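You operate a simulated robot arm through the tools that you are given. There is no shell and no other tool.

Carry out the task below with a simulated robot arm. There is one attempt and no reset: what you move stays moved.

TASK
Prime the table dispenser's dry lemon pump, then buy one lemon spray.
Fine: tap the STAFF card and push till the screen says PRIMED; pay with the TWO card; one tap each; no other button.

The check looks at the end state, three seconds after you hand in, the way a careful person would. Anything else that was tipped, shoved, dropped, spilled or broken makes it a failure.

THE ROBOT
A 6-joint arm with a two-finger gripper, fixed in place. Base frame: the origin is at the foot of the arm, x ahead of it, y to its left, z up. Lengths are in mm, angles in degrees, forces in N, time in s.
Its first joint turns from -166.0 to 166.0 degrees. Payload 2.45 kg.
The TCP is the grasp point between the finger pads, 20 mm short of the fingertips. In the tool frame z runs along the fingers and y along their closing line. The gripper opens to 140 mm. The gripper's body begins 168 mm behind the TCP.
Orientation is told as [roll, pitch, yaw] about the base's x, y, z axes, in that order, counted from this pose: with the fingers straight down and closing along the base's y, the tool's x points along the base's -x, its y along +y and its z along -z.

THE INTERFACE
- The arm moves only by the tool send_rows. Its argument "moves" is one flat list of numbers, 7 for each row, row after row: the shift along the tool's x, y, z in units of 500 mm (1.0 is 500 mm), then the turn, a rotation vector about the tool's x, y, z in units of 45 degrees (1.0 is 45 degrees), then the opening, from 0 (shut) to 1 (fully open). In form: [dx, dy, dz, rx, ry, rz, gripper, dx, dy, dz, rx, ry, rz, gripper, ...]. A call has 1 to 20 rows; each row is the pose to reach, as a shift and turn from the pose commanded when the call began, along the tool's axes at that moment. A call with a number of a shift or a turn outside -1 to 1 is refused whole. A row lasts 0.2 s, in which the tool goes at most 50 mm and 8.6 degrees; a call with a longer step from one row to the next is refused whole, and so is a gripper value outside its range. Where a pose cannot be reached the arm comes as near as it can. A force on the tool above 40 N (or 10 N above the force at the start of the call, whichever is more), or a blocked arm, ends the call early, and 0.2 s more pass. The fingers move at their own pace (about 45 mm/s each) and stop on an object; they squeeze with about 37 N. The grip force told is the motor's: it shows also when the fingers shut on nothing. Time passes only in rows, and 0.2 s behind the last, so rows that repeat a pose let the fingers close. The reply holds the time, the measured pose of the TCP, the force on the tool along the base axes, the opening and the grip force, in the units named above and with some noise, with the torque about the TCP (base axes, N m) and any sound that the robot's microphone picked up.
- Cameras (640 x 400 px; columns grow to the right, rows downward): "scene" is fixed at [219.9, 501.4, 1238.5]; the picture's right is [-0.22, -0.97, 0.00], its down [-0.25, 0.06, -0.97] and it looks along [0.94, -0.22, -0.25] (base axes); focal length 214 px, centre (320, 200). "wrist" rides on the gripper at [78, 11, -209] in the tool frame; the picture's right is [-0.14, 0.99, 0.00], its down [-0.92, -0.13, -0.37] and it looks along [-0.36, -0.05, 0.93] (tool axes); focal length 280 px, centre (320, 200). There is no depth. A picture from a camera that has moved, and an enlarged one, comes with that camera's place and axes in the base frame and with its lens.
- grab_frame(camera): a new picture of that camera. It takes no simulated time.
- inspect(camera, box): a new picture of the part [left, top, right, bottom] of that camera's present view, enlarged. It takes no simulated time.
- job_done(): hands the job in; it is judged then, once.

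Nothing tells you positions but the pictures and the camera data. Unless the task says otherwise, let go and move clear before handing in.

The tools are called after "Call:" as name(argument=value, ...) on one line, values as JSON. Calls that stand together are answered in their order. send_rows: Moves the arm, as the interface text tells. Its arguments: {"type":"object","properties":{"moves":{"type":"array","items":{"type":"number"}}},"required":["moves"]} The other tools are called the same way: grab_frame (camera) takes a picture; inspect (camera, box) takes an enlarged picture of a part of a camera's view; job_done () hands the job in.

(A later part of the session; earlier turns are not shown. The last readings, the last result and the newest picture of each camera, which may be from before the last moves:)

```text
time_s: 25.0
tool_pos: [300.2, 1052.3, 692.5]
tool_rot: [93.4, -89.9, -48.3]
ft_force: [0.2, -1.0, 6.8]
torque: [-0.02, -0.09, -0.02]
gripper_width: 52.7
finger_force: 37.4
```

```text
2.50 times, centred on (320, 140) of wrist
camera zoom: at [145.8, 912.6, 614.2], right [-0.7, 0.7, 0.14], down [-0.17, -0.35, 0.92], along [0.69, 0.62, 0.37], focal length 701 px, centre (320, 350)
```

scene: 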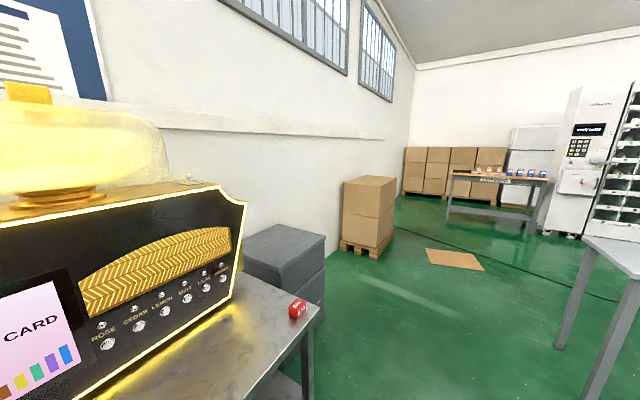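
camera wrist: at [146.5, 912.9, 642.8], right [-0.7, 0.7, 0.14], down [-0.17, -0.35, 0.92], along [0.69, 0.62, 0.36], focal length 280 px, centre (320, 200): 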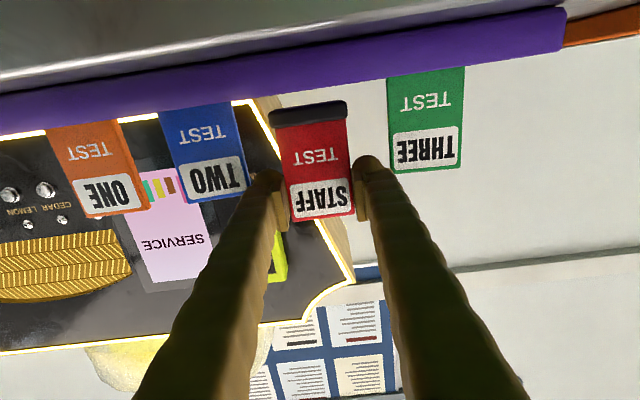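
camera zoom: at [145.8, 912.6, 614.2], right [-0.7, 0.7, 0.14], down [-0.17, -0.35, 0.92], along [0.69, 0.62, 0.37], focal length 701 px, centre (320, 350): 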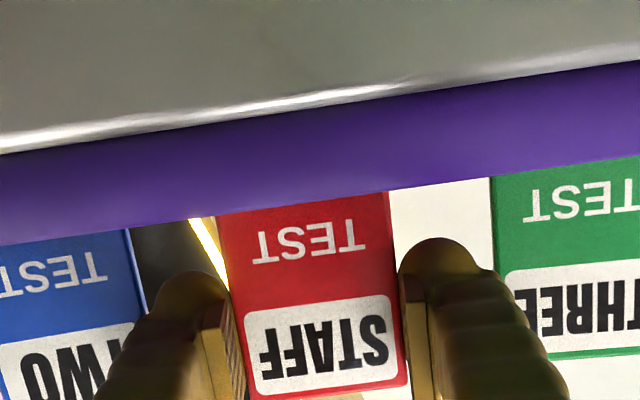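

It's back on the tray with light contact. I release, then back straight out.

Call:
send_rows(moves=[-0.001, 0, 0, 0, 0, 0, 0.32, -0.001, 0, 0, 0, 0, 0, 0.4, -0.001, 0, 0, 0, 0, 0, 0.48, -0.001, 0, 0, 0, 0, 0, 0.525, -0.001, 0, 0, 0, 0, 0, 0.525, -0.001, 0, -0.03, 0, 0, 0, 0.525, -0.001, 0, -0.08, 0, 0, 0, 0.525, -0.001, 0, -0.14, 0, 0, 0, 0.525])

Call:
grab_frame(camera="wrist")

```text
time_s: 26.8
tool_pos: [250.4, 1005.6, 692.9]
tool_rot: [-73.0, -89.4, 117.9]
ft_force: [-0.3, -0.1, 0.0]
torque: [0.01, 0.04, -0.02]
gripper_width: 73.5
finger_force: 0.1
```

```text
taken
camera wrist: at [96.1, 865.4, 615.3], right [-0.7, 0.7, 0.13], down [-0.18, -0.34, 0.92], along [0.69, 0.62, 0.36], focal length 280 px, centre (320, 200)
```

wrist: 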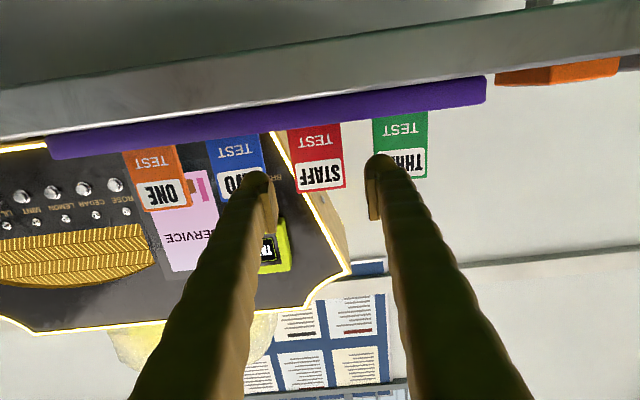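

STAFF card is back in place and the screen still shows SERVICE. I now travel along the front toward the LEMON button, fingers apart for a clear view.

Call:
send_rows(moves=[-0.03, -0.07, 0, 0, 0, 0, 0.525, -0.06, -0.155, 0, 0, 0, 0, 0.525, -0.09, -0.24, 0, 0, 0, 0, 0.525, -0.11, -0.33, 0, 0, 0, 0, 0.6, -0.13, -0.425, 0, 0, 0, 0, 0.7, -0.13, -0.515, 0.03, 0, 0, 0, 0.7, -0.13, -0.605, 0.06, 0, 0, 0, 0.7, -0.13, -0.69, 0.1, 0, 0, 0, 0.7, -0.13, -0.77, 0.14, 0, 0, 0, 0.7, -0.13, -0.85, 0.18, 0, 0, 0, 0.7, -0.13, -0.93, 0.21, 0, 0, 0, 0.7, -0.13, -1.0, 0.24, 0, 0, 0, 0.7])

Call:
grab_frame(camera="wrist")

Call:
inspect(camera="wrist", box=[220, 60, 460, 220])

```text
time_s: 29.4
tool_pos: [664.0, 781.6, 772.5]
tool_rot: [-79.4, -84.3, 118.9]
ft_force: [0.7, 0.3, 0.3]
torque: [-0.02, 0.02, -0.04]
gripper_width: 98.0
finger_force: 0.1
out of reach, approached as far as the arm can: row 1, 2, 3, 4, 5, 6, 7, 8, 9, 10, 11, 12
```

```text
taken
camera wrist: at [500.6, 650.0, 696.5], right [-0.64, 0.77, 0.04], down [-0.25, -0.25, 0.94], along [0.73, 0.58, 0.35], focal length 280 px, centre (320, 200)
```

wrist: 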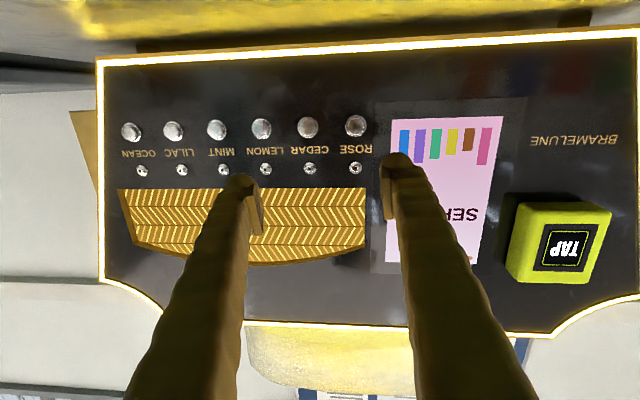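

```text
2.50 times, centred on (340, 140) of wrist
camera zoom: at [500.6, 650.0, 696.5], right [-0.64, 0.77, 0.04], down [-0.25, -0.25, 0.94], along [0.73, 0.58, 0.35], focal length 701 px, centre (270, 350)
```

zoom: 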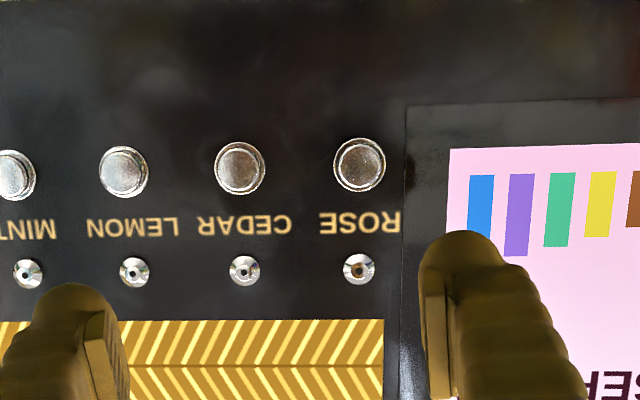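

The arm is near its inner limit for a level tool here (orientation drifted a bit), but the LEMON button is clear: about [858, 836, 736]. Moving forward should restore reach, so I go to about 80 mm in front of the button.

Call:
send_rows(moves=[0.01, -0.03, 0.06, 0, 0, 0, 0.7, 0.02, -0.06, 0.12, 0, 0, 0, 0.7, 0.03, -0.08, 0.16, 0, 0, 0, 0.7, 0.042, -0.098, 0.182, 0, 0, 0, 0.7, 0.042, -0.098, 0.182, 0, 0, 0, 0.7, 0.042, -0.098, 0.182, 0, 0, 0, 0.7])

Call:
grab_frame(camera="wrist")

Call:
inspect(camera="wrist", box=[220, 60, 460, 220])

```text
time_s: 30.8
tool_pos: [749.6, 814.2, 753.9]
tool_rot: [-78.4, -84.2, 115.5]
ft_force: [0.2, 0.0, -0.3]
torque: [0.02, -0.01, 0.0]
gripper_width: 97.8
finger_force: 0.1
out of reach, approached as far as the arm can: row 1, 2, 3, 4, 5, 6
```

```text
taken
camera wrist: at [580.5, 690.6, 679.4], right [-0.6, 0.8, 0.04], down [-0.26, -0.24, 0.94], along [0.76, 0.55, 0.35], focal length 280 px, centre (320, 200)
```

wrist: 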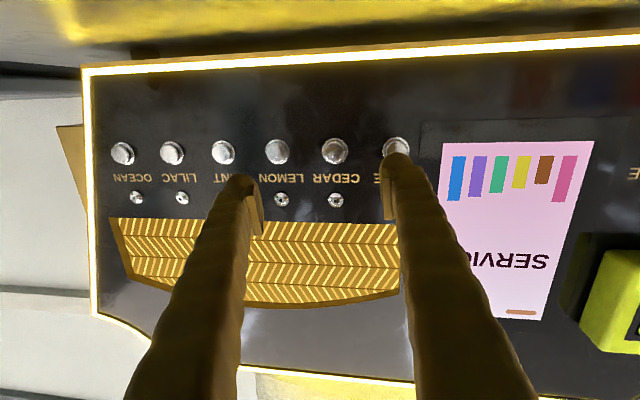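

```text
2.50 times, centred on (340, 140) of wrist
camera zoom: at [580.5, 690.6, 679.4], right [-0.6, 0.8, 0.04], down [-0.26, -0.24, 0.94], along [0.76, 0.55, 0.35], focal length 701 px, centre (270, 350)
```

zoom: 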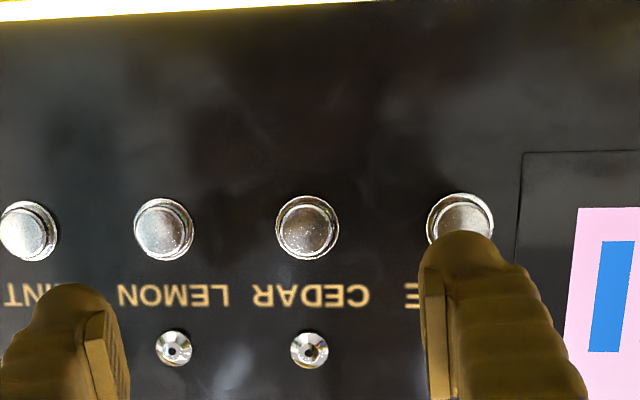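

A wrist limit seems to block pointing exactly along the panel normal here. I'll instead yaw the tool about 16° (azimuth ≈29°), which is fine for pressing a button, and re-check.

Call:
send_rows(moves=[0.001, 0.008, 0.01, 0.08, 0, 0, 0.7, 0.002, 0.016, 0.02, 0.16, 0, 0, 0.7, 0.003, 0.025, 0.035, 0.25, 0, 0, 0.7, 0.003, 0.0345, 0.046, 0.3556, 0, 0, 0.7, 0.003, 0.0345, 0.046, 0.3556, 0, 0, 0.7, 0.003, 0.0345, 0.046, 0.3556, 0, 0, 0.7])

Call:
grab_frame(camera="wrist")

Call:
inspect(camera="wrist", box=[220, 60, 460, 220])

```text
time_s: 32.2
tool_pos: [757.1, 842.0, 750.5]
tool_rot: [-95.7, -84.2, 119.2]
ft_force: [1.2, -0.1, -0.7]
torque: [0.03, -0.03, -0.03]
gripper_width: 97.9
finger_force: 0.1
```

```text
taken
camera wrist: at [565.7, 762.4, 669.9], right [-0.4, 0.92, 0.04], down [-0.33, -0.18, 0.93], along [0.85, 0.36, 0.38], focal length 280 px, centre (320, 200)
```

wrist: 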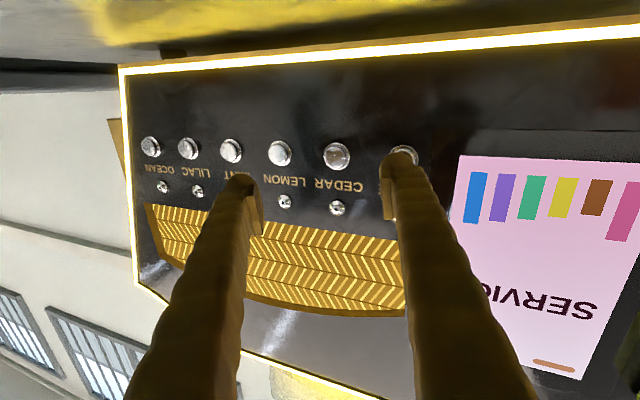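

```text
2.50 times, centred on (340, 140) of wrist
camera zoom: at [565.7, 762.4, 669.9], right [-0.4, 0.92, 0.04], down [-0.33, -0.18, 0.93], along [0.85, 0.36, 0.38], focal length 701 px, centre (270, 350)
```

zoom: 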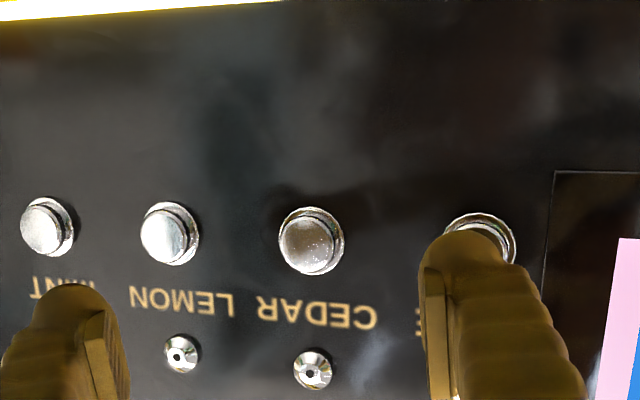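

LEMON button triangulates to about [864.5, 839.3, 737]. I line up about 40 mm in front of it at azimuth ≈29°, level the roll, and close the fingers into a single pushing tip.

Call:
send_rows(moves=[0.0097, -0.027, 0.02, -0.03, 0, 0.032, 0.5, 0.0194, -0.054, 0.039, -0.06, 0, 0.064, 0.3, 0.029, -0.081, 0.059, -0.09, 0, 0.096, 0.1, 0.0388, -0.108, 0.0786, -0.122, 0, 0.129, 0, 0.0388, -0.108, 0.0786, -0.122, 0, 0.129, 0, 0.0388, -0.108, 0.0786, -0.122, 0, 0.129, 0, 0.0388, -0.108, 0.0786, -0.122, 0, 0.129, 0])

Call:
grab_frame(camera="wrist")

Call:
inspect(camera="wrist", box=[220, 60, 460, 220])

Call:
grab_frame(camera="scene")

```text
time_s: 33.8
tool_pos: [815.4, 812.1, 738.6]
tool_rot: [-107.1, -89.3, 135.7]
ft_force: [0.5, -0.2, -1.2]
torque: [0.01, 0.01, -0.03]
gripper_width: 0.0
finger_force: 29.3
out of reach, approached as far as the arm can: row 4, 5, 6, 7
```

```text
taken
camera wrist: at [629.1, 720.2, 660.3], right [-0.48, 0.87, 0.13], down [-0.27, -0.28, 0.92], along [0.84, 0.41, 0.37], focal length 280 px, centre (320, 200)
```

wrist: 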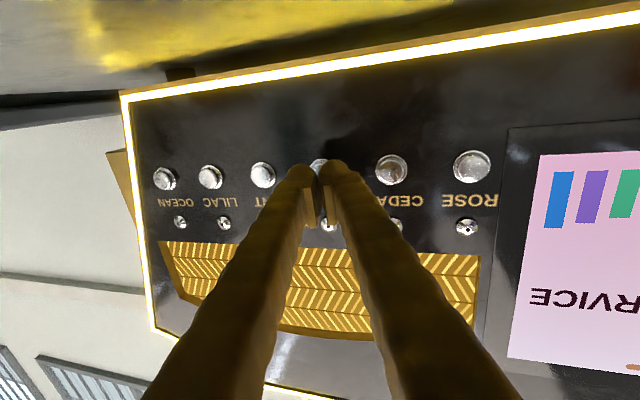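

```text
2.50 times, centred on (340, 140) of wrist
camera zoom: at [629.1, 720.2, 660.3], right [-0.48, 0.87, 0.13], down [-0.27, -0.28, 0.92], along [0.84, 0.41, 0.37], focal length 701 px, centre (270, 350)
```

zoom: 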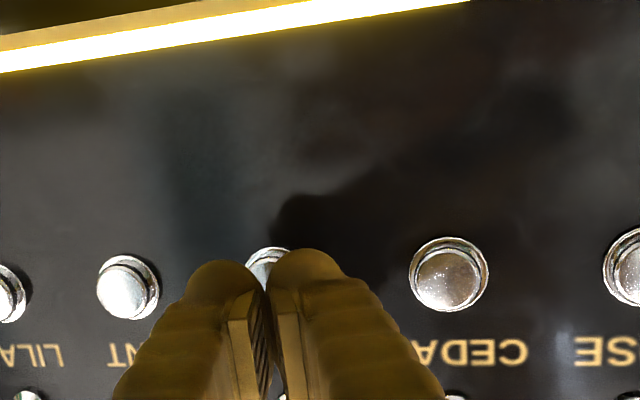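

```text
taken
```

scene: 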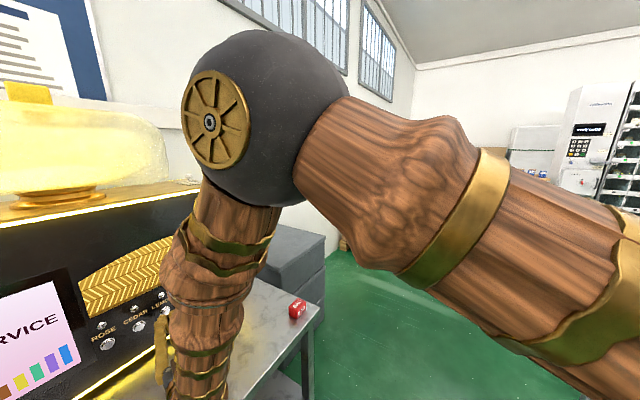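

The closed tip is aimed at the LEMON button with only a slight positional shortfall. I'll ease the yaw a few degrees, shift slightly, and advance to about 9 mm before contact.

Call:
send_rows(moves=[0.001, -0.004, 0.016, 0.04, 0, 0, 0, 0.003, -0.0086, 0.032, 0.085, 0, 0, 0, 0.003, -0.0086, 0.047, 0.085, 0, 0, 0, 0.003, -0.0086, 0.047, 0.085, 0, 0, 0])

Call:
inspect(camera="wrist", box=[220, 60, 460, 220])

Call:
inspect(camera="scene", box=[0, 240, 260, 400])

```text
time_s: 34.8
tool_pos: [839.2, 821.4, 737.6]
tool_rot: [172.8, -89.7, -147.7]
ft_force: [-0.1, 0.2, 0.0]
torque: [-0.02, -0.01, -0.01]
gripper_width: 0.0
finger_force: 29.0
```

```text
2.50 times, centred on (340, 140) of wrist
camera zoom: at [646.3, 740.8, 658.9], right [-0.42, 0.9, 0.14], down [-0.28, -0.28, 0.92], along [0.86, 0.35, 0.37], focal length 701 px, centre (270, 350)
```

zoom: 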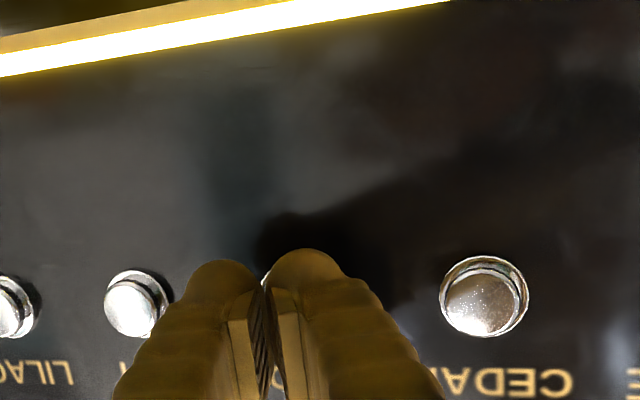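

```text
2.46 times, centred on (130, 320) of scene
camera zoom: at [219.9, 501.4, 1238.5], right [-0.22, -0.97, 0.0], down [-0.25, 0.06, -0.97], along [0.94, -0.22, -0.25], focal length 528 px, centre (788, -95)
```

zoom: 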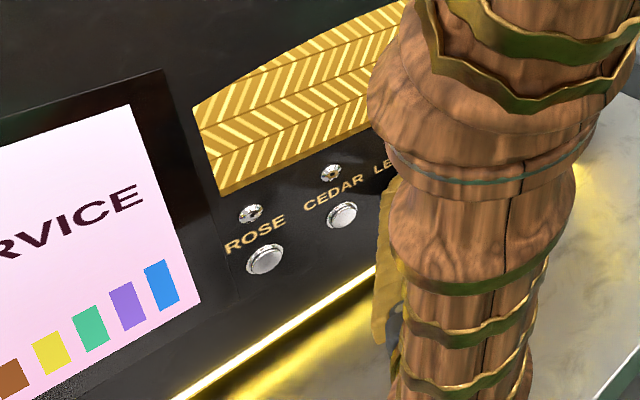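

The +y fingertip is lined up over the LEMON button. I push forward in small steps and watch force and screen.

Call:
send_rows(moves=[0, 0, 0.006, 0, 0, 0, 0, 0, 0, 0.012, 0, 0, 0, 0, 0, 0, 0.018, 0, 0, 0, 0, 0, 0, 0.022, 0, 0, 0, 0])

Call:
inspect(camera="scene", box=[0, 240, 260, 400])

Call:
grab_frame(camera="wrist")

```text
time_s: 35.8
tool_pos: [848.8, 823.8, 736.7]
tool_rot: [175.0, -89.8, -149.9]
ft_force: [-1.9, -0.8, 0.6]
torque: [0.02, 0.04, 0.02]
gripper_width: 0.0
finger_force: 29.4
heard: click
```

```text
2.46 times, centred on (130, 320) of scene
camera zoom: at [219.9, 501.4, 1238.5], right [-0.22, -0.97, 0.0], down [-0.25, 0.06, -0.97], along [0.94, -0.22, -0.25], focal length 528 px, centre (788, -95)
```

zoom: 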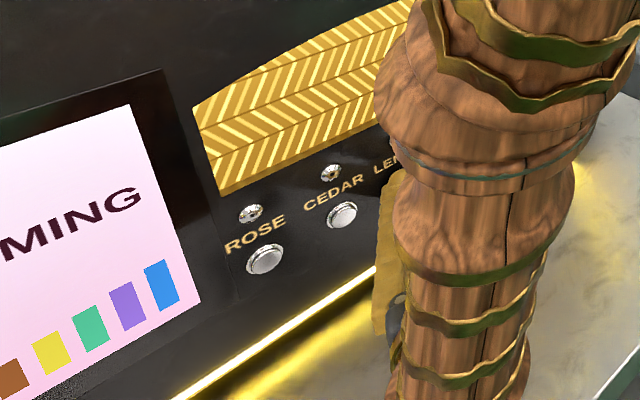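

```text
taken
camera wrist: at [656.3, 745.3, 658.0], right [-0.42, 0.9, 0.14], down [-0.28, -0.27, 0.92], along [0.86, 0.35, 0.37], focal length 280 px, centre (320, 200)
```

wrist: 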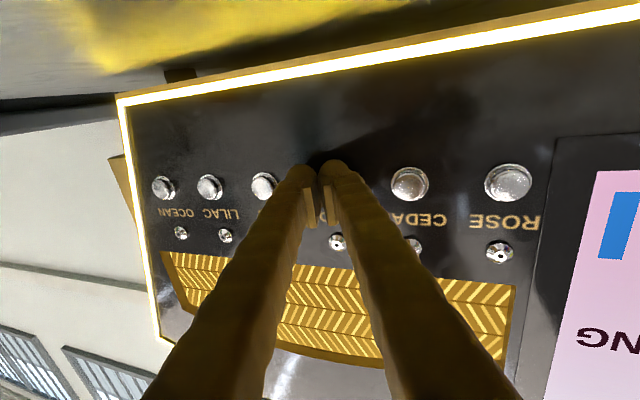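

A click, and the screen now reads "…MING" (PRIMING). I hold the button and watch the screen.

Call:
send_rows(moves=[0, 0, 0, 0, 0, 0, 0, 0, 0, 0, 0, 0, 0, 0, 0, 0, 0, 0, 0, 0, 0, 0, 0, 0, 0, 0, 0, 0])

Call:
inspect(camera="scene", box=[0, 240, 260, 400])

```text
time_s: 36.8
tool_pos: [849.0, 824.7, 737.2]
tool_rot: [172.6, -89.7, -147.4]
ft_force: [-1.9, -1.9, -1.2]
torque: [-0.01, -0.04, -0.02]
gripper_width: 0.0
finger_force: 29.1
```

```text
2.46 times, centred on (130, 320) of scene
camera zoom: at [219.9, 501.4, 1238.5], right [-0.22, -0.97, 0.0], down [-0.25, 0.06, -0.97], along [0.94, -0.22, -0.25], focal length 528 px, centre (788, -95)
```

zoom: 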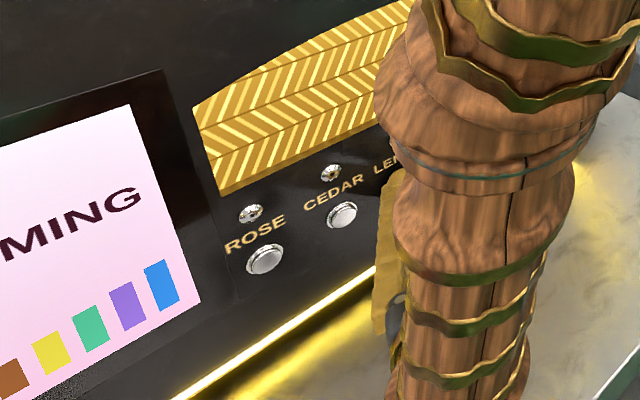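

Still PRIMING. I hold a little longer, then check again.

Call:
send_rows(moves=[0, 0, 0, 0, 0, 0, 0, 0, 0, 0, 0, 0, 0, 0, 0, 0, 0, 0, 0, 0, 0, 0, 0, 0, 0, 0, 0, 0, 0, 0, 0, 0, 0, 0, 0])

Call:
inspect(camera="scene", box=[0, 240, 260, 400])

Call:
grab_frame(camera="wrist")

```text
time_s: 38.0
tool_pos: [848.8, 824.0, 737.4]
tool_rot: [172.6, -89.7, -147.4]
ft_force: [-2.0, -2.0, 0.9]
torque: [0.02, 0.01, 0.01]
gripper_width: 0.0
finger_force: 29.1
```

```text
2.46 times, centred on (130, 320) of scene
camera zoom: at [219.9, 501.4, 1238.5], right [-0.22, -0.97, 0.0], down [-0.25, 0.06, -0.97], along [0.94, -0.22, -0.25], focal length 528 px, centre (788, -95)
```

zoom: 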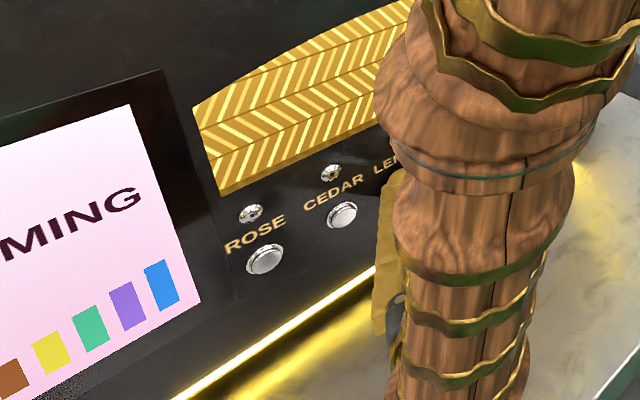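

```text
taken
camera wrist: at [656.4, 745.5, 658.4], right [-0.42, 0.9, 0.14], down [-0.28, -0.28, 0.92], along [0.86, 0.35, 0.37], focal length 280 px, centre (320, 200)
```

wrist: 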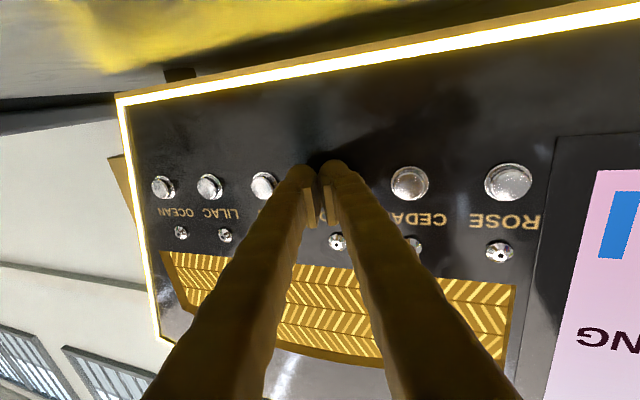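

Holding doesn't advance it, so it probably counts strokes. I release and press again once, then check.

Call:
send_rows(moves=[0, 0, -0.012, 0, 0, 0, 0, 0, 0, -0.022, 0, 0, 0, 0, 0, 0, -0.022, 0, 0, 0, 0, 0, 0, -0.011, 0, 0, 0, 0, 0, 0, 0, 0, 0, 0, 0, 0, 0, 0, 0, 0, 0, 0])

Call:
inspect(camera="scene", box=[0, 240, 260, 400])

```text
time_s: 39.4
tool_pos: [848.9, 824.2, 736.6]
tool_rot: [174.7, -89.7, -149.3]
ft_force: [-1.9, -2.3, -0.6]
torque: [0.03, -0.01, 0.02]
gripper_width: 0.0
finger_force: 29.3
heard: click
```

```text
2.46 times, centred on (130, 320) of scene
camera zoom: at [219.9, 501.4, 1238.5], right [-0.22, -0.97, 0.0], down [-0.25, 0.06, -0.97], along [0.94, -0.22, -0.25], focal length 528 px, centre (788, -95)
```

zoom: 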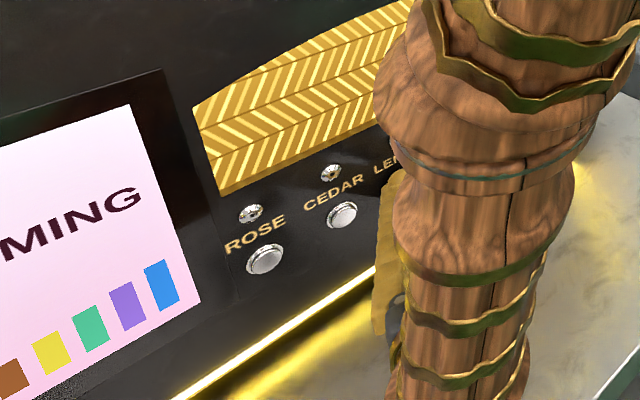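

Second click, still PRIMING. Another single stroke.

Call:
send_rows(moves=[0, 0, -0.012, 0, 0, 0, 0, 0, 0, -0.022, 0, 0, 0, 0, 0, 0, -0.022, 0, 0, 0, 0, 0, 0, -0.011, 0, 0, 0, 0, 0, 0, 0, 0, 0, 0, 0, 0, 0, 0, 0, 0, 0, 0])

Call:
inspect(camera="scene", box=[0, 240, 260, 400])

```text
time_s: 40.8
tool_pos: [848.9, 824.6, 737.3]
tool_rot: [174.6, -89.7, -149.5]
ft_force: [-1.0, -2.3, -1.0]
torque: [0.01, 0.0, 0.02]
gripper_width: 0.2
finger_force: 29.5
heard: click
```

```text
2.46 times, centred on (130, 320) of scene
camera zoom: at [219.9, 501.4, 1238.5], right [-0.22, -0.97, 0.0], down [-0.25, 0.06, -0.97], along [0.94, -0.22, -0.25], focal length 528 px, centre (788, -95)
```

zoom: 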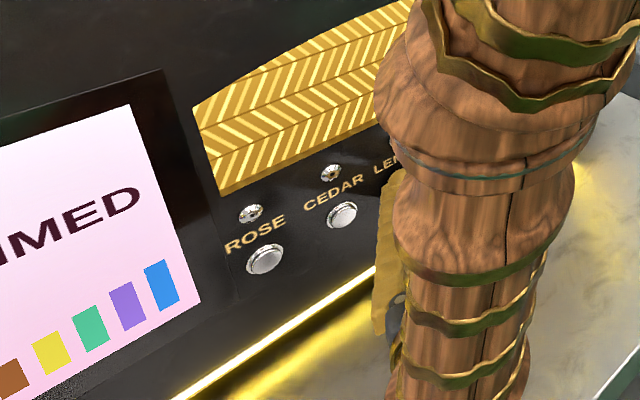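

PRIMED. I now release the button, back away, and travel back along the front toward the TWO card, re-squaring the yaw and pitching the tool 15° down for easier reach.

Call:
send_rows(moves=[0, 0, -0.022, 0, 0, 0, 0, 0, 0, -0.07, 0, 0, 0, 0, -0.04, 0, -0.14, 0, 0, 0, 0, -0.09, 0.03, -0.2, -0.0442, 0.033, -0.0058, 0.1, -0.106, 0.1, -0.265, -0.0883, 0.066, -0.0116, 0.2, -0.106, 0.168, -0.33, -0.1325, 0.0989, -0.0175, 0.3, -0.106, 0.236, -0.395, -0.1767, 0.1319, -0.0233, 0.4, -0.106, 0.304, -0.46, -0.2209, 0.1649, -0.0291, 0.525, -0.106, 0.372, -0.525, -0.265, 0.1979, -0.0349, 0.525, -0.106, 0.44, -0.588, -0.3092, 0.2309, -0.0407, 0.525, -0.106, 0.508, -0.648, -0.3534, 0.2638, -0.0466, 0.525, -0.106, 0.575, -0.708, -0.3975, 0.2968, -0.0524, 0.525, -0.106, 0.638, -0.765, -0.4417, 0.3298, -0.0582, 0.525, -0.106, 0.692, -0.816, -0.4417, 0.3298, -0.0582, 0.525, -0.106, 0.692, -0.816, -0.4417, 0.3298, -0.0582, 0.525])

Call:
grab_frame(camera="wrist")

Call:
inspect(camera="scene", box=[0, 200, 340, 400])

```text
time_s: 44.0
tool_pos: [332.7, 962.9, 786.9]
tool_rot: [-0.2, -75.2, 45.6]
ft_force: [-0.1, 0.5, -0.2]
torque: [0.02, -0.01, -0.01]
gripper_width: 73.5
finger_force: 0.0
```

```text
taken
camera wrist: at [168.4, 812.5, 765.5], right [-0.68, 0.72, 0.13], down [0.0, -0.18, 0.98], along [0.73, 0.67, 0.12], focal length 280 px, centre (320, 200)
```

wrist: 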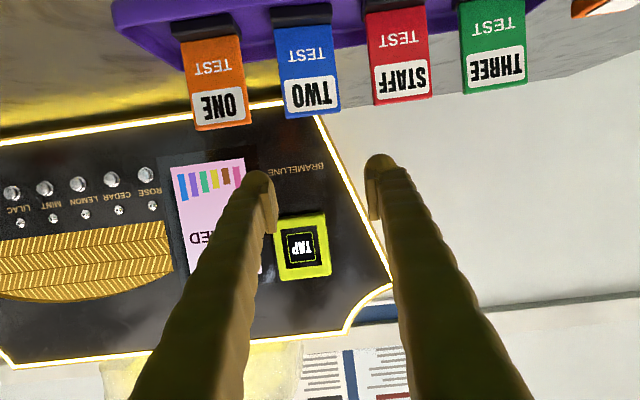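

```text
1.88 times, centred on (170, 300) of scene
camera zoom: at [219.9, 501.4, 1238.5], right [-0.22, -0.97, 0.0], down [-0.25, 0.06, -0.97], along [0.94, -0.22, -0.25], focal length 404 px, centre (602, 12)
```

zoom: 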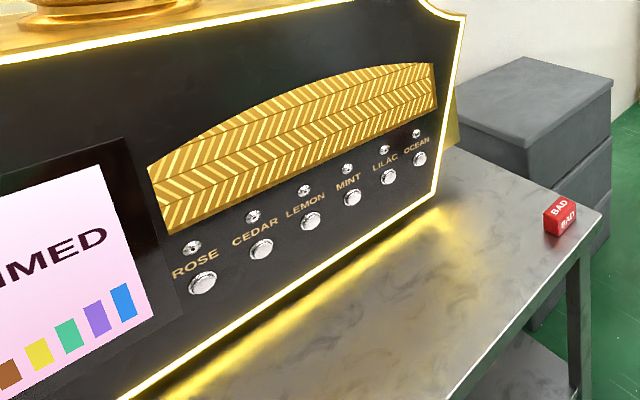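

Fully reachable in this posture, and the screen reads PRIMED; all cards are standing in line. I zoom in to align with the TWO card.

Call:
inspect(camera="wrist", box=[220, 0, 460, 160])

Call:
inspect(camera="wrist", box=[160, 140, 340, 290])

```text
2.50 times, centred on (340, 80) of wrist
camera zoom: at [168.4, 812.5, 765.5], right [-0.68, 0.72, 0.13], down [0.0, -0.18, 0.98], along [0.73, 0.67, 0.12], focal length 701 px, centre (270, 500)
```

zoom: 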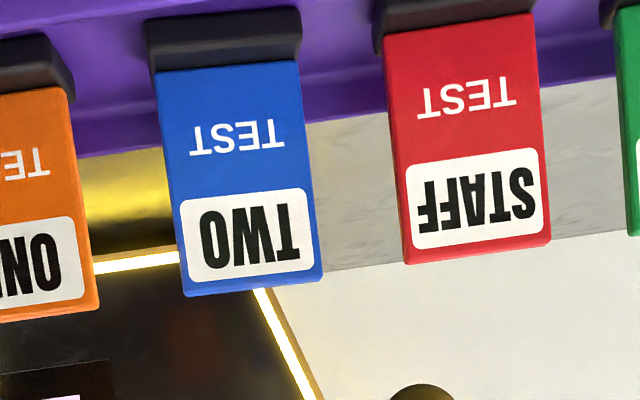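

```text
2.67 times, centred on (250, 215) of wrist
camera zoom: at [168.4, 812.5, 765.5], right [-0.68, 0.72, 0.13], down [0.0, -0.18, 0.98], along [0.73, 0.67, 0.12], focal length 748 px, centre (507, 160)
```

zoom: 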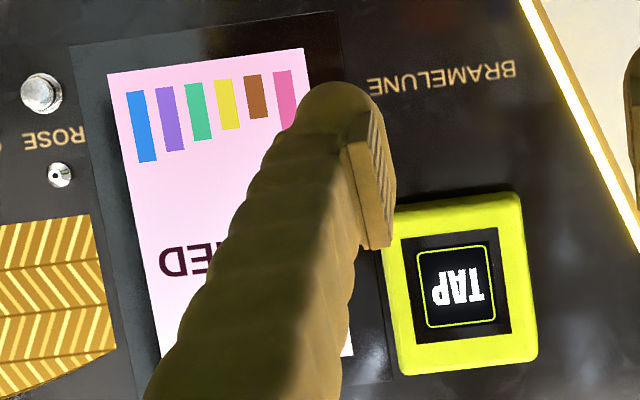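

TWO card is centred at u≈449.5 (edges 424–475), with ~32 mm gaps either side. I descend in front of it to grasp height.

Call:
send_rows(moves=[0.046, 0.0025, 0.005, 0, 0, 0, 0.525, 0.093, 0.005, 0.014, 0, 0, 0, 0.525, 0.14, 0.008, 0.0235, 0, 0, 0, 0.525, 0.1858, 0.008, 0.0326, 0, 0, 0, 0.525, 0.1858, 0.008, 0.0326, 0, 0, 0, 0.525])

Call:
grab_frame(camera="wrist")

Call:
inspect(camera="wrist", box=[200, 60, 440, 220])

```text
time_s: 45.2
tool_pos: [323.1, 960.8, 693.8]
tool_rot: [-0.8, -75.4, 46.2]
ft_force: [-0.4, 0.6, 0.4]
torque: [-0.01, -0.02, 0.0]
gripper_width: 73.4
finger_force: 0.1
```

```text
taken
camera wrist: at [160.0, 811.3, 672.1], right [-0.68, 0.72, 0.13], down [0.0, -0.17, 0.98], along [0.73, 0.67, 0.12], focal length 280 px, centre (320, 200)
```

wrist: 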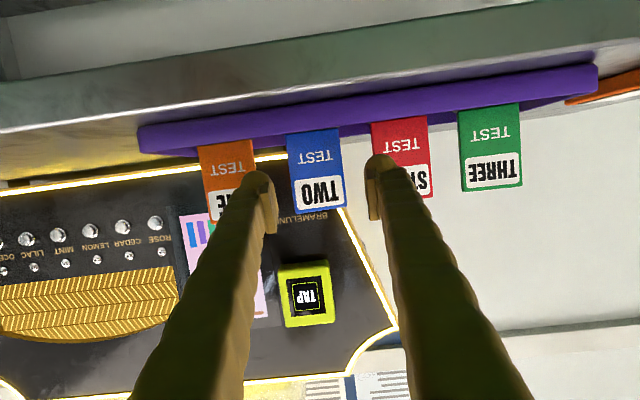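

```text
2.50 times, centred on (320, 140) of wrist
camera zoom: at [160.0, 811.3, 672.1], right [-0.68, 0.72, 0.13], down [0.0, -0.17, 0.98], along [0.73, 0.67, 0.12], focal length 701 px, centre (320, 350)
```

zoom: 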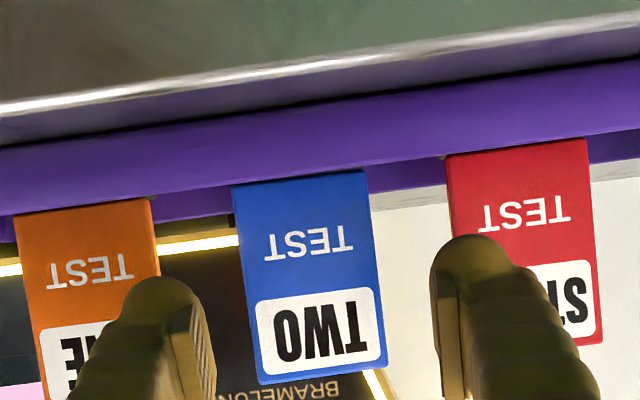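

I trim the yaw by 1°, shift 1.6 mm, narrow the opening to 65 mm and advance half way, then check.

Call:
send_rows(moves=[0, -0.0016, 0, 0.012, 0, 0, 0.5, 0, -0.0032, 0, 0.024, 0, 0, 0.465, -0.0064, -0.0032, 0.0242, 0.024, 0, 0, 0.465, -0.0128, -0.0032, 0.0484, 0.024, 0, 0, 0.465, -0.0128, -0.0032, 0.0484, 0.024, 0, 0, 0.465])

Call:
inspect(camera="wrist", box=[200, 60, 440, 220])

```text
time_s: 46.4
tool_pos: [342.0, 976.8, 695.3]
tool_rot: [-1.4, -75.3, 45.6]
ft_force: [-0.1, 0.4, -0.2]
torque: [0.0, -0.03, 0.0]
gripper_width: 65.2
finger_force: 0.1
```

```text
2.50 times, centred on (320, 140) of wrist
camera zoom: at [176.9, 830.5, 672.5], right [-0.67, 0.74, 0.13], down [0.0, -0.17, 0.98], along [0.75, 0.66, 0.12], focal length 701 px, centre (320, 350)
```

zoom: 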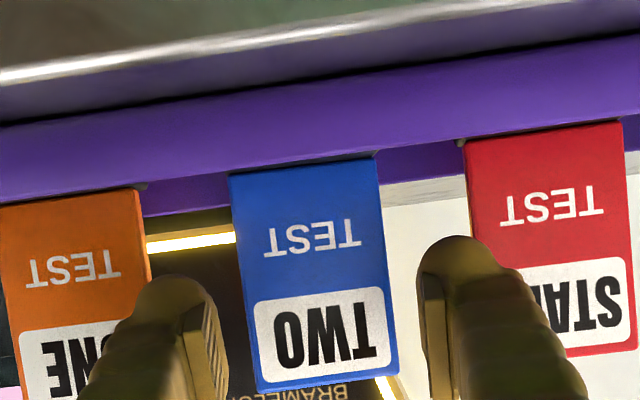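

Centred on the TWO card. I advance the remaining 24 mm, straddling its edges, then check before closing.

Call:
send_rows(moves=[-0.003, 0, 0.016, -0.009, 0, 0, 0.465, -0.006, 0, 0.032, -0.018, 0, 0, 0.465, -0.0095, 0, 0.0482, -0.018, 0, 0, 0.465, -0.0095, 0, 0.0482, -0.018, 0, 0, 0.465])

Call:
inspect(camera="wrist", box=[200, 60, 440, 220])

```text
time_s: 47.4
tool_pos: [359.9, 994.4, 693.9]
tool_rot: [-0.6, -75.3, 45.5]
ft_force: [-0.1, 0.3, 0.7]
torque: [0.0, 0.0, 0.0]
gripper_width: 65.0
finger_force: 0.1
```

```text
2.50 times, centred on (320, 140) of wrist
camera zoom: at [196.5, 845.1, 671.0], right [-0.68, 0.73, 0.13], down [0.0, -0.18, 0.98], along [0.74, 0.67, 0.12], focal length 701 px, centre (320, 350)
```

zoom: 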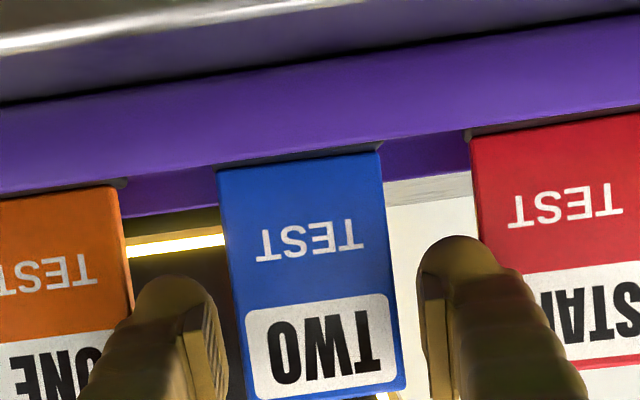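

TWO sits a few mm deeper than STAFF did. I advance 5 mm more, shift 1 mm, and close on it.

Call:
send_rows(moves=[-0.0025, -0.002, 0.0097, 0, 0, 0, 0.465, -0.0025, -0.002, 0.0097, 0, 0, 0, 0.465, -0.0025, -0.002, 0.0097, 0, 0, 0, 0.42, -0.0025, -0.002, 0.0097, 0, 0, 0, 0.37, -0.0025, -0.002, 0.0097, 0, 0, 0, 0.32, -0.0025, -0.002, 0.0097, 0, 0, 0, 0.32, -0.0025, -0.002, 0.0097, 0, 0, 0, 0.32])

Call:
inspect(camera="wrist", box=[200, 60, 440, 220])

Call:
inspect(camera="scene", box=[0, 240, 260, 400])

```text
time_s: 49.0
tool_pos: [365.0, 996.7, 693.2]
tool_rot: [-0.5, -75.2, 45.5]
ft_force: [-0.2, -0.9, -0.2]
torque: [0.0, 0.03, -0.01]
gripper_width: 52.4
finger_force: 37.0
```

```text
2.50 times, centred on (320, 140) of wrist
camera zoom: at [200.6, 847.8, 670.9], right [-0.68, 0.73, 0.13], down [0.0, -0.18, 0.98], along [0.74, 0.67, 0.12], focal length 701 px, centre (320, 350)
```

zoom: 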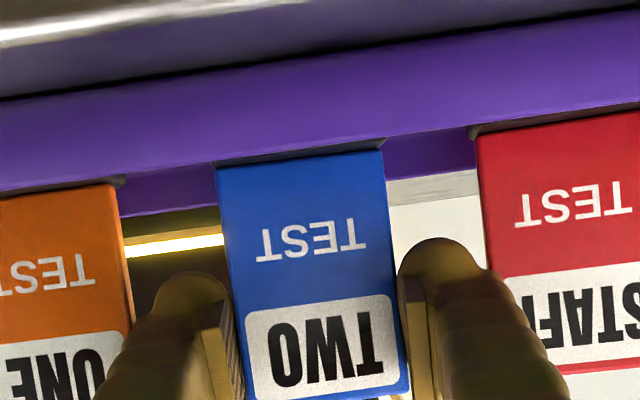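

```text
2.46 times, centred on (130, 320) of scene
camera zoom: at [219.9, 501.4, 1238.5], right [-0.22, -0.97, 0.0], down [-0.25, 0.06, -0.97], along [0.94, -0.22, -0.25], focal length 528 px, centre (788, -95)
```

zoom: 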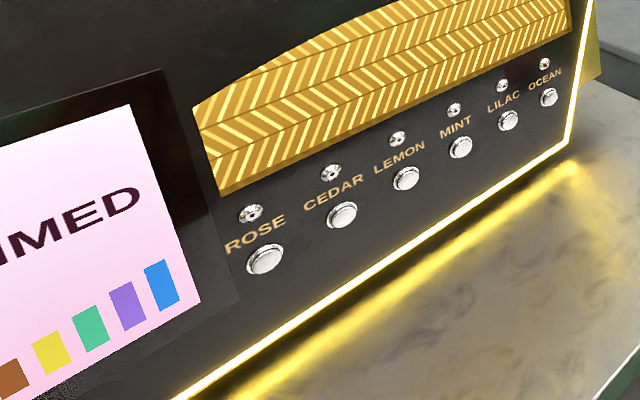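

TWO is gripped at 52.4 mm. I lift it straight up, slowly at first.

Call:
send_rows(moves=[-0.0193, 0, -0.0051, 0, 0, 0, 0.32, -0.0387, 0, -0.0102, 0, 0, 0, 0.32, -0.058, 0, -0.0153, 0, 0, 0, 0.32, -0.1161, 0, -0.0306, 0, 0, 0, 0.32, -0.1741, 0, -0.0458, 0, 0, 0, 0.32])

Call:
grab_frame(camera="wrist")

```text
time_s: 50.2
tool_pos: [362.8, 997.2, 783.4]
tool_rot: [-0.6, -75.3, 45.5]
ft_force: [0.3, 0.1, -0.5]
torque: [0.01, -0.01, 0.02]
gripper_width: 52.4
finger_force: 36.7
```

```text
taken
camera wrist: at [199.7, 848.2, 760.7], right [-0.68, 0.73, 0.13], down [0.0, -0.17, 0.98], along [0.74, 0.67, 0.12], focal length 280 px, centre (320, 200)
```

wrist: 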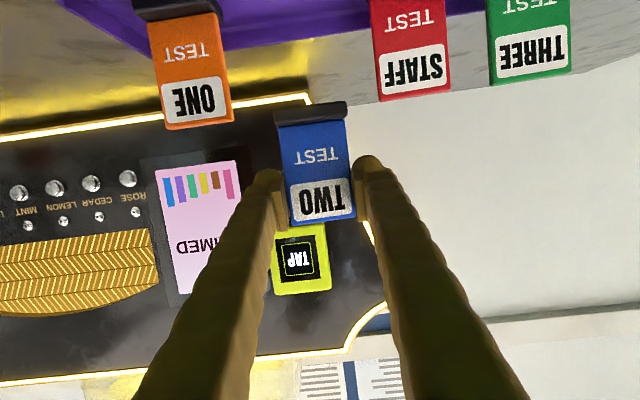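

The TWO card is lifted cleanly. I carry it in front of the TAP pad, about 80 mm short.

Call:
send_rows(moves=[-0.0608, -0.023, 0.0245, 0, 0, 0, 0.32, -0.1217, -0.046, 0.049, 0, 0, 0, 0.32, -0.1825, -0.069, 0.0737, 0, 0, 0, 0.32, -0.2434, -0.092, 0.0982, 0, 0, 0, 0.32, -0.3042, -0.1152, 0.1228, 0, 0, 0, 0.32, -0.3042, -0.1152, 0.1228, 0, 0, 0, 0.32])

Call:
grab_frame(camera="wrist")

```text
time_s: 51.6
tool_pos: [474.1, 1025.4, 915.8]
tool_rot: [-0.6, -75.4, 45.6]
ft_force: [0.6, 0.5, 0.0]
torque: [0.0, 0.0, -0.01]
gripper_width: 52.6
finger_force: 37.0
```

```text
taken
camera wrist: at [310.0, 876.4, 893.2], right [-0.68, 0.73, 0.13], down [0.0, -0.18, 0.98], along [0.74, 0.67, 0.12], focal length 280 px, centre (320, 200)
```

wrist: 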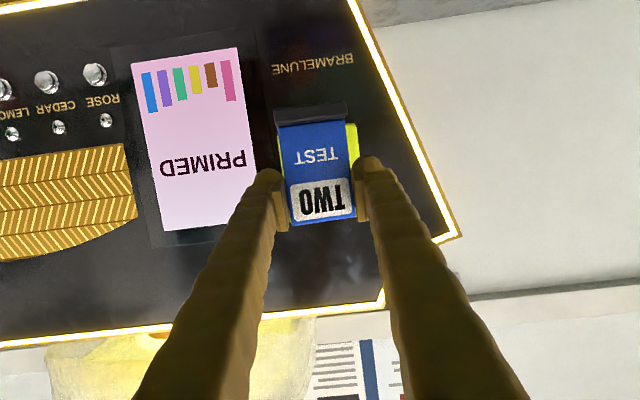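

Aligned with the pad and the screen shows PRIMED. I advance 70 mm in one smooth motion to the distance where STAFF registered.

Call:
send_rows(moves=[-0.009, 0, 0.034, 0, 0, 0, 0.32, -0.018, 0, 0.068, 0, 0, 0, 0.32, -0.027, 0, 0.102, 0, 0, 0, 0.32, -0.0355, 0, 0.1354, 0, 0, 0, 0.32, -0.0355, 0, 0.1354, 0, 0, 0, 0.32])

Call:
grab_frame(camera="wrist")

```text
time_s: 52.8
tool_pos: [523.8, 1074.6, 915.5]
tool_rot: [-0.6, -75.2, 45.5]
ft_force: [-0.3, -0.5, -0.6]
torque: [0.03, -0.01, 0.02]
gripper_width: 52.7
finger_force: 37.2
```

```text
taken
camera wrist: at [359.9, 925.7, 892.5], right [-0.68, 0.73, 0.13], down [0.0, -0.18, 0.98], along [0.74, 0.67, 0.12], focal length 280 px, centre (320, 200)
```

wrist: 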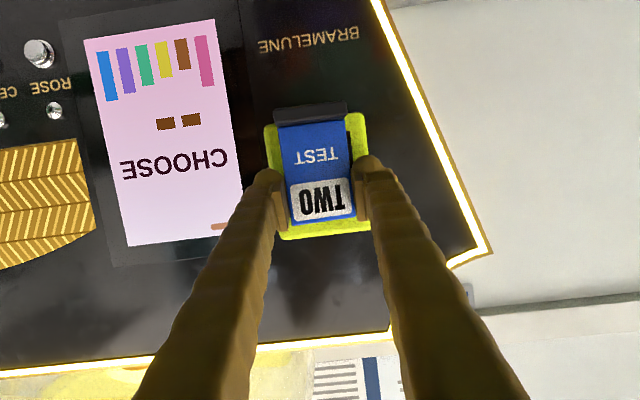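

The screen says CHOOSE with two credits — TWO's tap registered. I retreat and take the card back to just above its original spot.

Call:
send_rows(moves=[0.009, 0, -0.034, 0, 0, 0, 0.32, 0.018, 0, -0.068, 0, 0, 0, 0.32, 0.0355, 0, -0.1354, 0, 0, 0, 0.32, 0.0963, 0.023, -0.16, 0, 0, 0, 0.32, 0.157, 0.046, -0.1845, 0, 0, 0, 0.32, 0.218, 0.069, -0.209, 0, 0, 0, 0.32, 0.279, 0.092, -0.2335, 0, 0, 0, 0.32, 0.3397, 0.1152, -0.2582, 0, 0, 0, 0.32, 0.398, 0.1152, -0.243, 0, 0, 0, 0.32, 0.4558, 0.1152, -0.2277, 0, 0, 0, 0.32, 0.4848, 0.1152, -0.22, 0, 0, 0, 0.32, 0.5, 0.1152, -0.216, 0, 0, 0, 0.32, 0.5, 0.1152, -0.216, 0, 0, 0, 0.32])

Call:
inspect(camera="wrist", box=[200, 60, 440, 220])

```text
time_s: 55.6
tool_pos: [364.4, 997.4, 699.6]
tool_rot: [-0.5, -75.3, 45.5]
ft_force: [-0.1, -0.2, 0.6]
torque: [0.0, 0.01, -0.03]
gripper_width: 52.5
finger_force: 37.0
```

```text
2.50 times, centred on (320, 140) of wrist
camera zoom: at [200.6, 848.1, 678.2], right [-0.68, 0.73, 0.13], down [0.0, -0.18, 0.98], along [0.74, 0.67, 0.12], focal length 701 px, centre (320, 350)
```

zoom: 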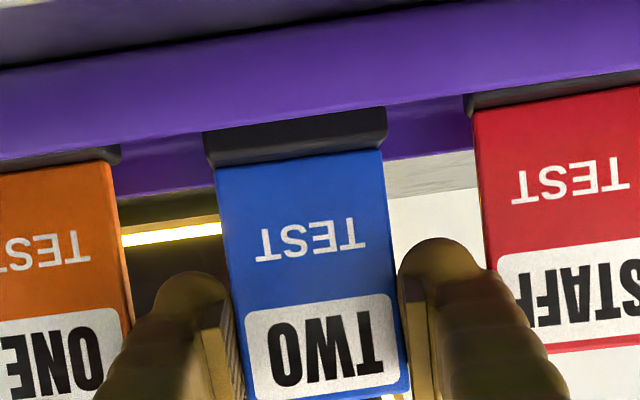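

I lower the last 7 mm onto the tray.

Call:
send_rows(moves=[0.0069, 0, 0.0018, 0, 0, 0, 0.32, 0.011, 0, 0.0029, 0, 0, 0, 0.32, 0.0138, 0, 0.0036, 0, 0, 0, 0.32, 0.0138, 0, 0.0036, 0, 0, 0, 0.32])

Call:
inspect(camera="wrist", box=[200, 60, 440, 220])

```text
time_s: 56.6
tool_pos: [363.5, 996.5, 693.5]
tool_rot: [-0.5, -75.3, 45.5]
ft_force: [1.0, 0.6, 2.0]
torque: [0.07, 0.01, -0.03]
gripper_width: 52.7
finger_force: 37.2
```

```text
2.50 times, centred on (320, 140) of wrist
camera zoom: at [200.4, 847.6, 671.1], right [-0.68, 0.73, 0.13], down [0.0, -0.18, 0.98], along [0.74, 0.67, 0.12], focal length 701 px, centre (320, 350)
```

zoom: 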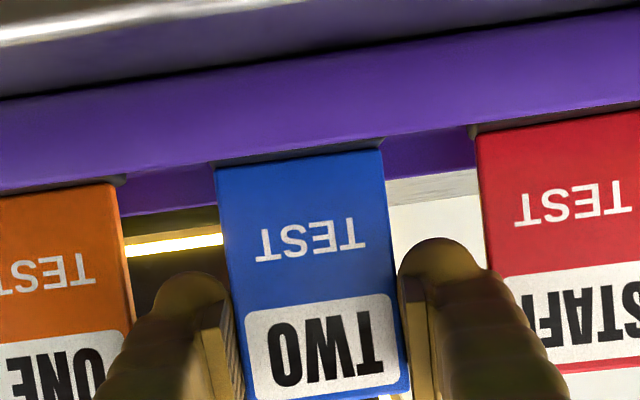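

Light contact and the picture matches the original. I release and back straight out.

Call:
send_rows(moves=[0, 0, 0, 0, 0, 0, 0.35, 0, 0, 0, 0, 0, 0, 0.4, 0, 0, 0, 0, 0, 0, 0.465, 0, 0, 0, 0, 0, 0, 0.465, 0.006, 0, -0.023, 0, 0, 0, 0.465, 0.0152, 0, -0.058, 0, 0, 0, 0.465, 0.0254, 0, -0.0967, 0, 0, 0, 0.465])

Call:
grab_frame(camera="wrist")

```text
time_s: 58.2
tool_pos: [328.6, 962.1, 693.2]
tool_rot: [-0.7, -75.3, 45.7]
ft_force: [-0.5, 0.8, -0.1]
torque: [-0.02, 0.04, 0.02]
gripper_width: 65.0
finger_force: 0.1
```

```text
taken
camera wrist: at [164.4, 812.8, 670.5], right [-0.68, 0.73, 0.13], down [0.0, -0.17, 0.98], along [0.74, 0.67, 0.12], focal length 280 px, centre (320, 200)
```

wrist: 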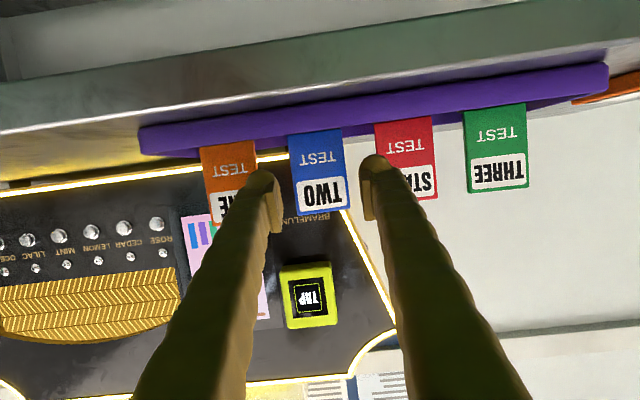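

TWO card is standing in place, screen awaits a choice. I return to the LEMON press lane, closing the fingers on the way.

Call:
send_rows(moves=[-0.05, 0, -0.0131, 0, 0, 0, 0.465, -0.1, 0, -0.0262, 0, 0, 0, 0.465, -0.1547, 0, -0.0406, 0, 0, 0, 0.465, -0.166, -0.0795, -0.0068, 0.0394, -0.0293, 0.0051, 0.4, -0.1773, -0.1591, 0.027, 0.0787, -0.0585, 0.0101, 0.3, -0.1886, -0.2386, 0.0607, 0.1181, -0.0878, 0.0152, 0.2, -0.1999, -0.3182, 0.0945, 0.1575, -0.1171, 0.0203, 0.1, -0.2112, -0.3977, 0.1283, 0.1969, -0.1464, 0.0253, 0, -0.2225, -0.4773, 0.1621, 0.2362, -0.1756, 0.0304, 0, -0.2338, -0.5568, 0.1959, 0.2756, -0.2049, 0.0354, 0, -0.2451, -0.6364, 0.2297, 0.315, -0.2342, 0.0405, 0, -0.2564, -0.7159, 0.2634, 0.3544, -0.2635, 0.0456, 0, -0.2677, -0.7955, 0.2972, 0.3937, -0.2927, 0.0506, 0, -0.279, -0.875, 0.331, 0.4331, -0.322, 0.0557, 0, -0.279, -0.875, 0.331, 0.4331, -0.322, 0.0557, 0])

Call:
grab_frame(camera="wrist")

Call:
inspect(camera="scene", box=[0, 240, 260, 400])

```text
time_s: 61.4
tool_pos: [776.7, 791.4, 785.8]
tool_rot: [-90.8, -89.9, 116.2]
ft_force: [-0.1, -1.1, 0.2]
torque: [0.02, 0.02, -0.02]
gripper_width: 0.0
finger_force: 30.0
```

```text
taken
camera wrist: at [583.6, 711.2, 708.1], right [-0.42, 0.9, 0.14], down [-0.28, -0.27, 0.92], along [0.86, 0.35, 0.37], focal length 280 px, centre (320, 200)
```

wrist: 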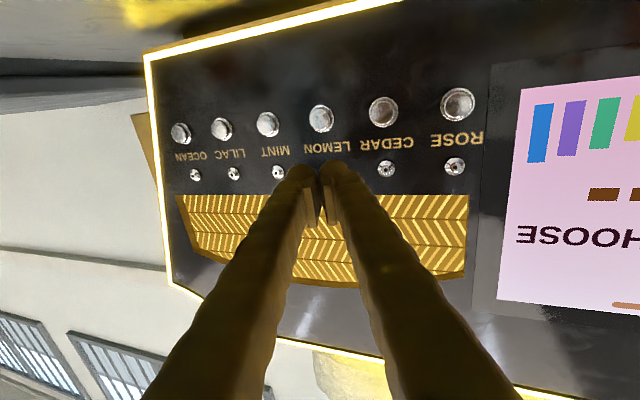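

```text
2.46 times, centred on (130, 320) of scene
camera zoom: at [219.9, 501.4, 1238.5], right [-0.22, -0.97, 0.0], down [-0.25, 0.06, -0.97], along [0.94, -0.22, -0.25], focal length 528 px, centre (788, -95)
```

zoom: 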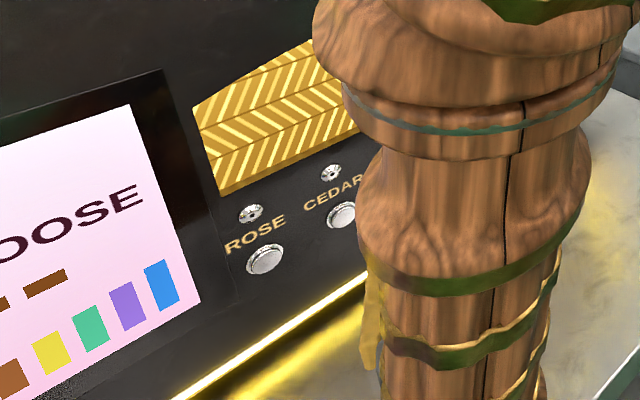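

Right where planned, with CHOOSE still displayed. I lower and move to the pre-contact pose in front of LEMON.

Call:
send_rows(moves=[0.048, 0, 0, 0, 0, 0, 0, 0.0964, 0, 0.01, 0, 0, 0, 0, 0.0964, 0.0006, 0.06, 0, 0, 0, 0, 0.0964, 0.0006, 0.1, 0, 0, 0, 0, 0.0964, 0.0006, 0.1386, 0, 0, 0, 0, 0.0964, 0.0006, 0.1386, 0, 0, 0, 0])

Call:
inspect(camera="wrist", box=[220, 60, 460, 220])

```text
time_s: 62.8
tool_pos: [838.9, 820.3, 738.8]
tool_rot: [-83.9, -89.8, 109.3]
ft_force: [0.4, -0.2, 0.2]
torque: [0.02, 0.0, -0.01]
gripper_width: 0.0
finger_force: 29.7
```

```text
2.50 times, centred on (340, 140) of wrist
camera zoom: at [646.3, 740.7, 661.1], right [-0.42, 0.9, 0.13], down [-0.28, -0.27, 0.92], along [0.86, 0.35, 0.36], focal length 701 px, centre (270, 350)
```

zoom: 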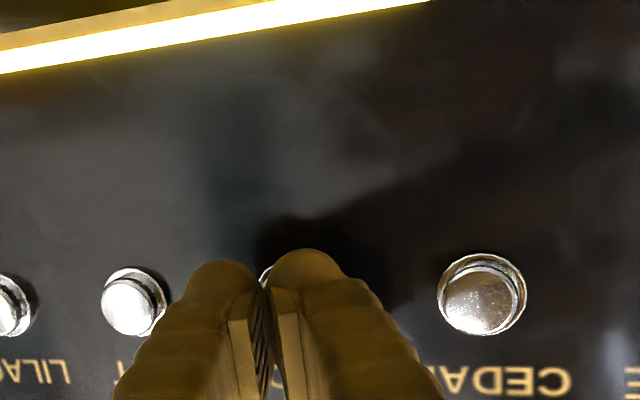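

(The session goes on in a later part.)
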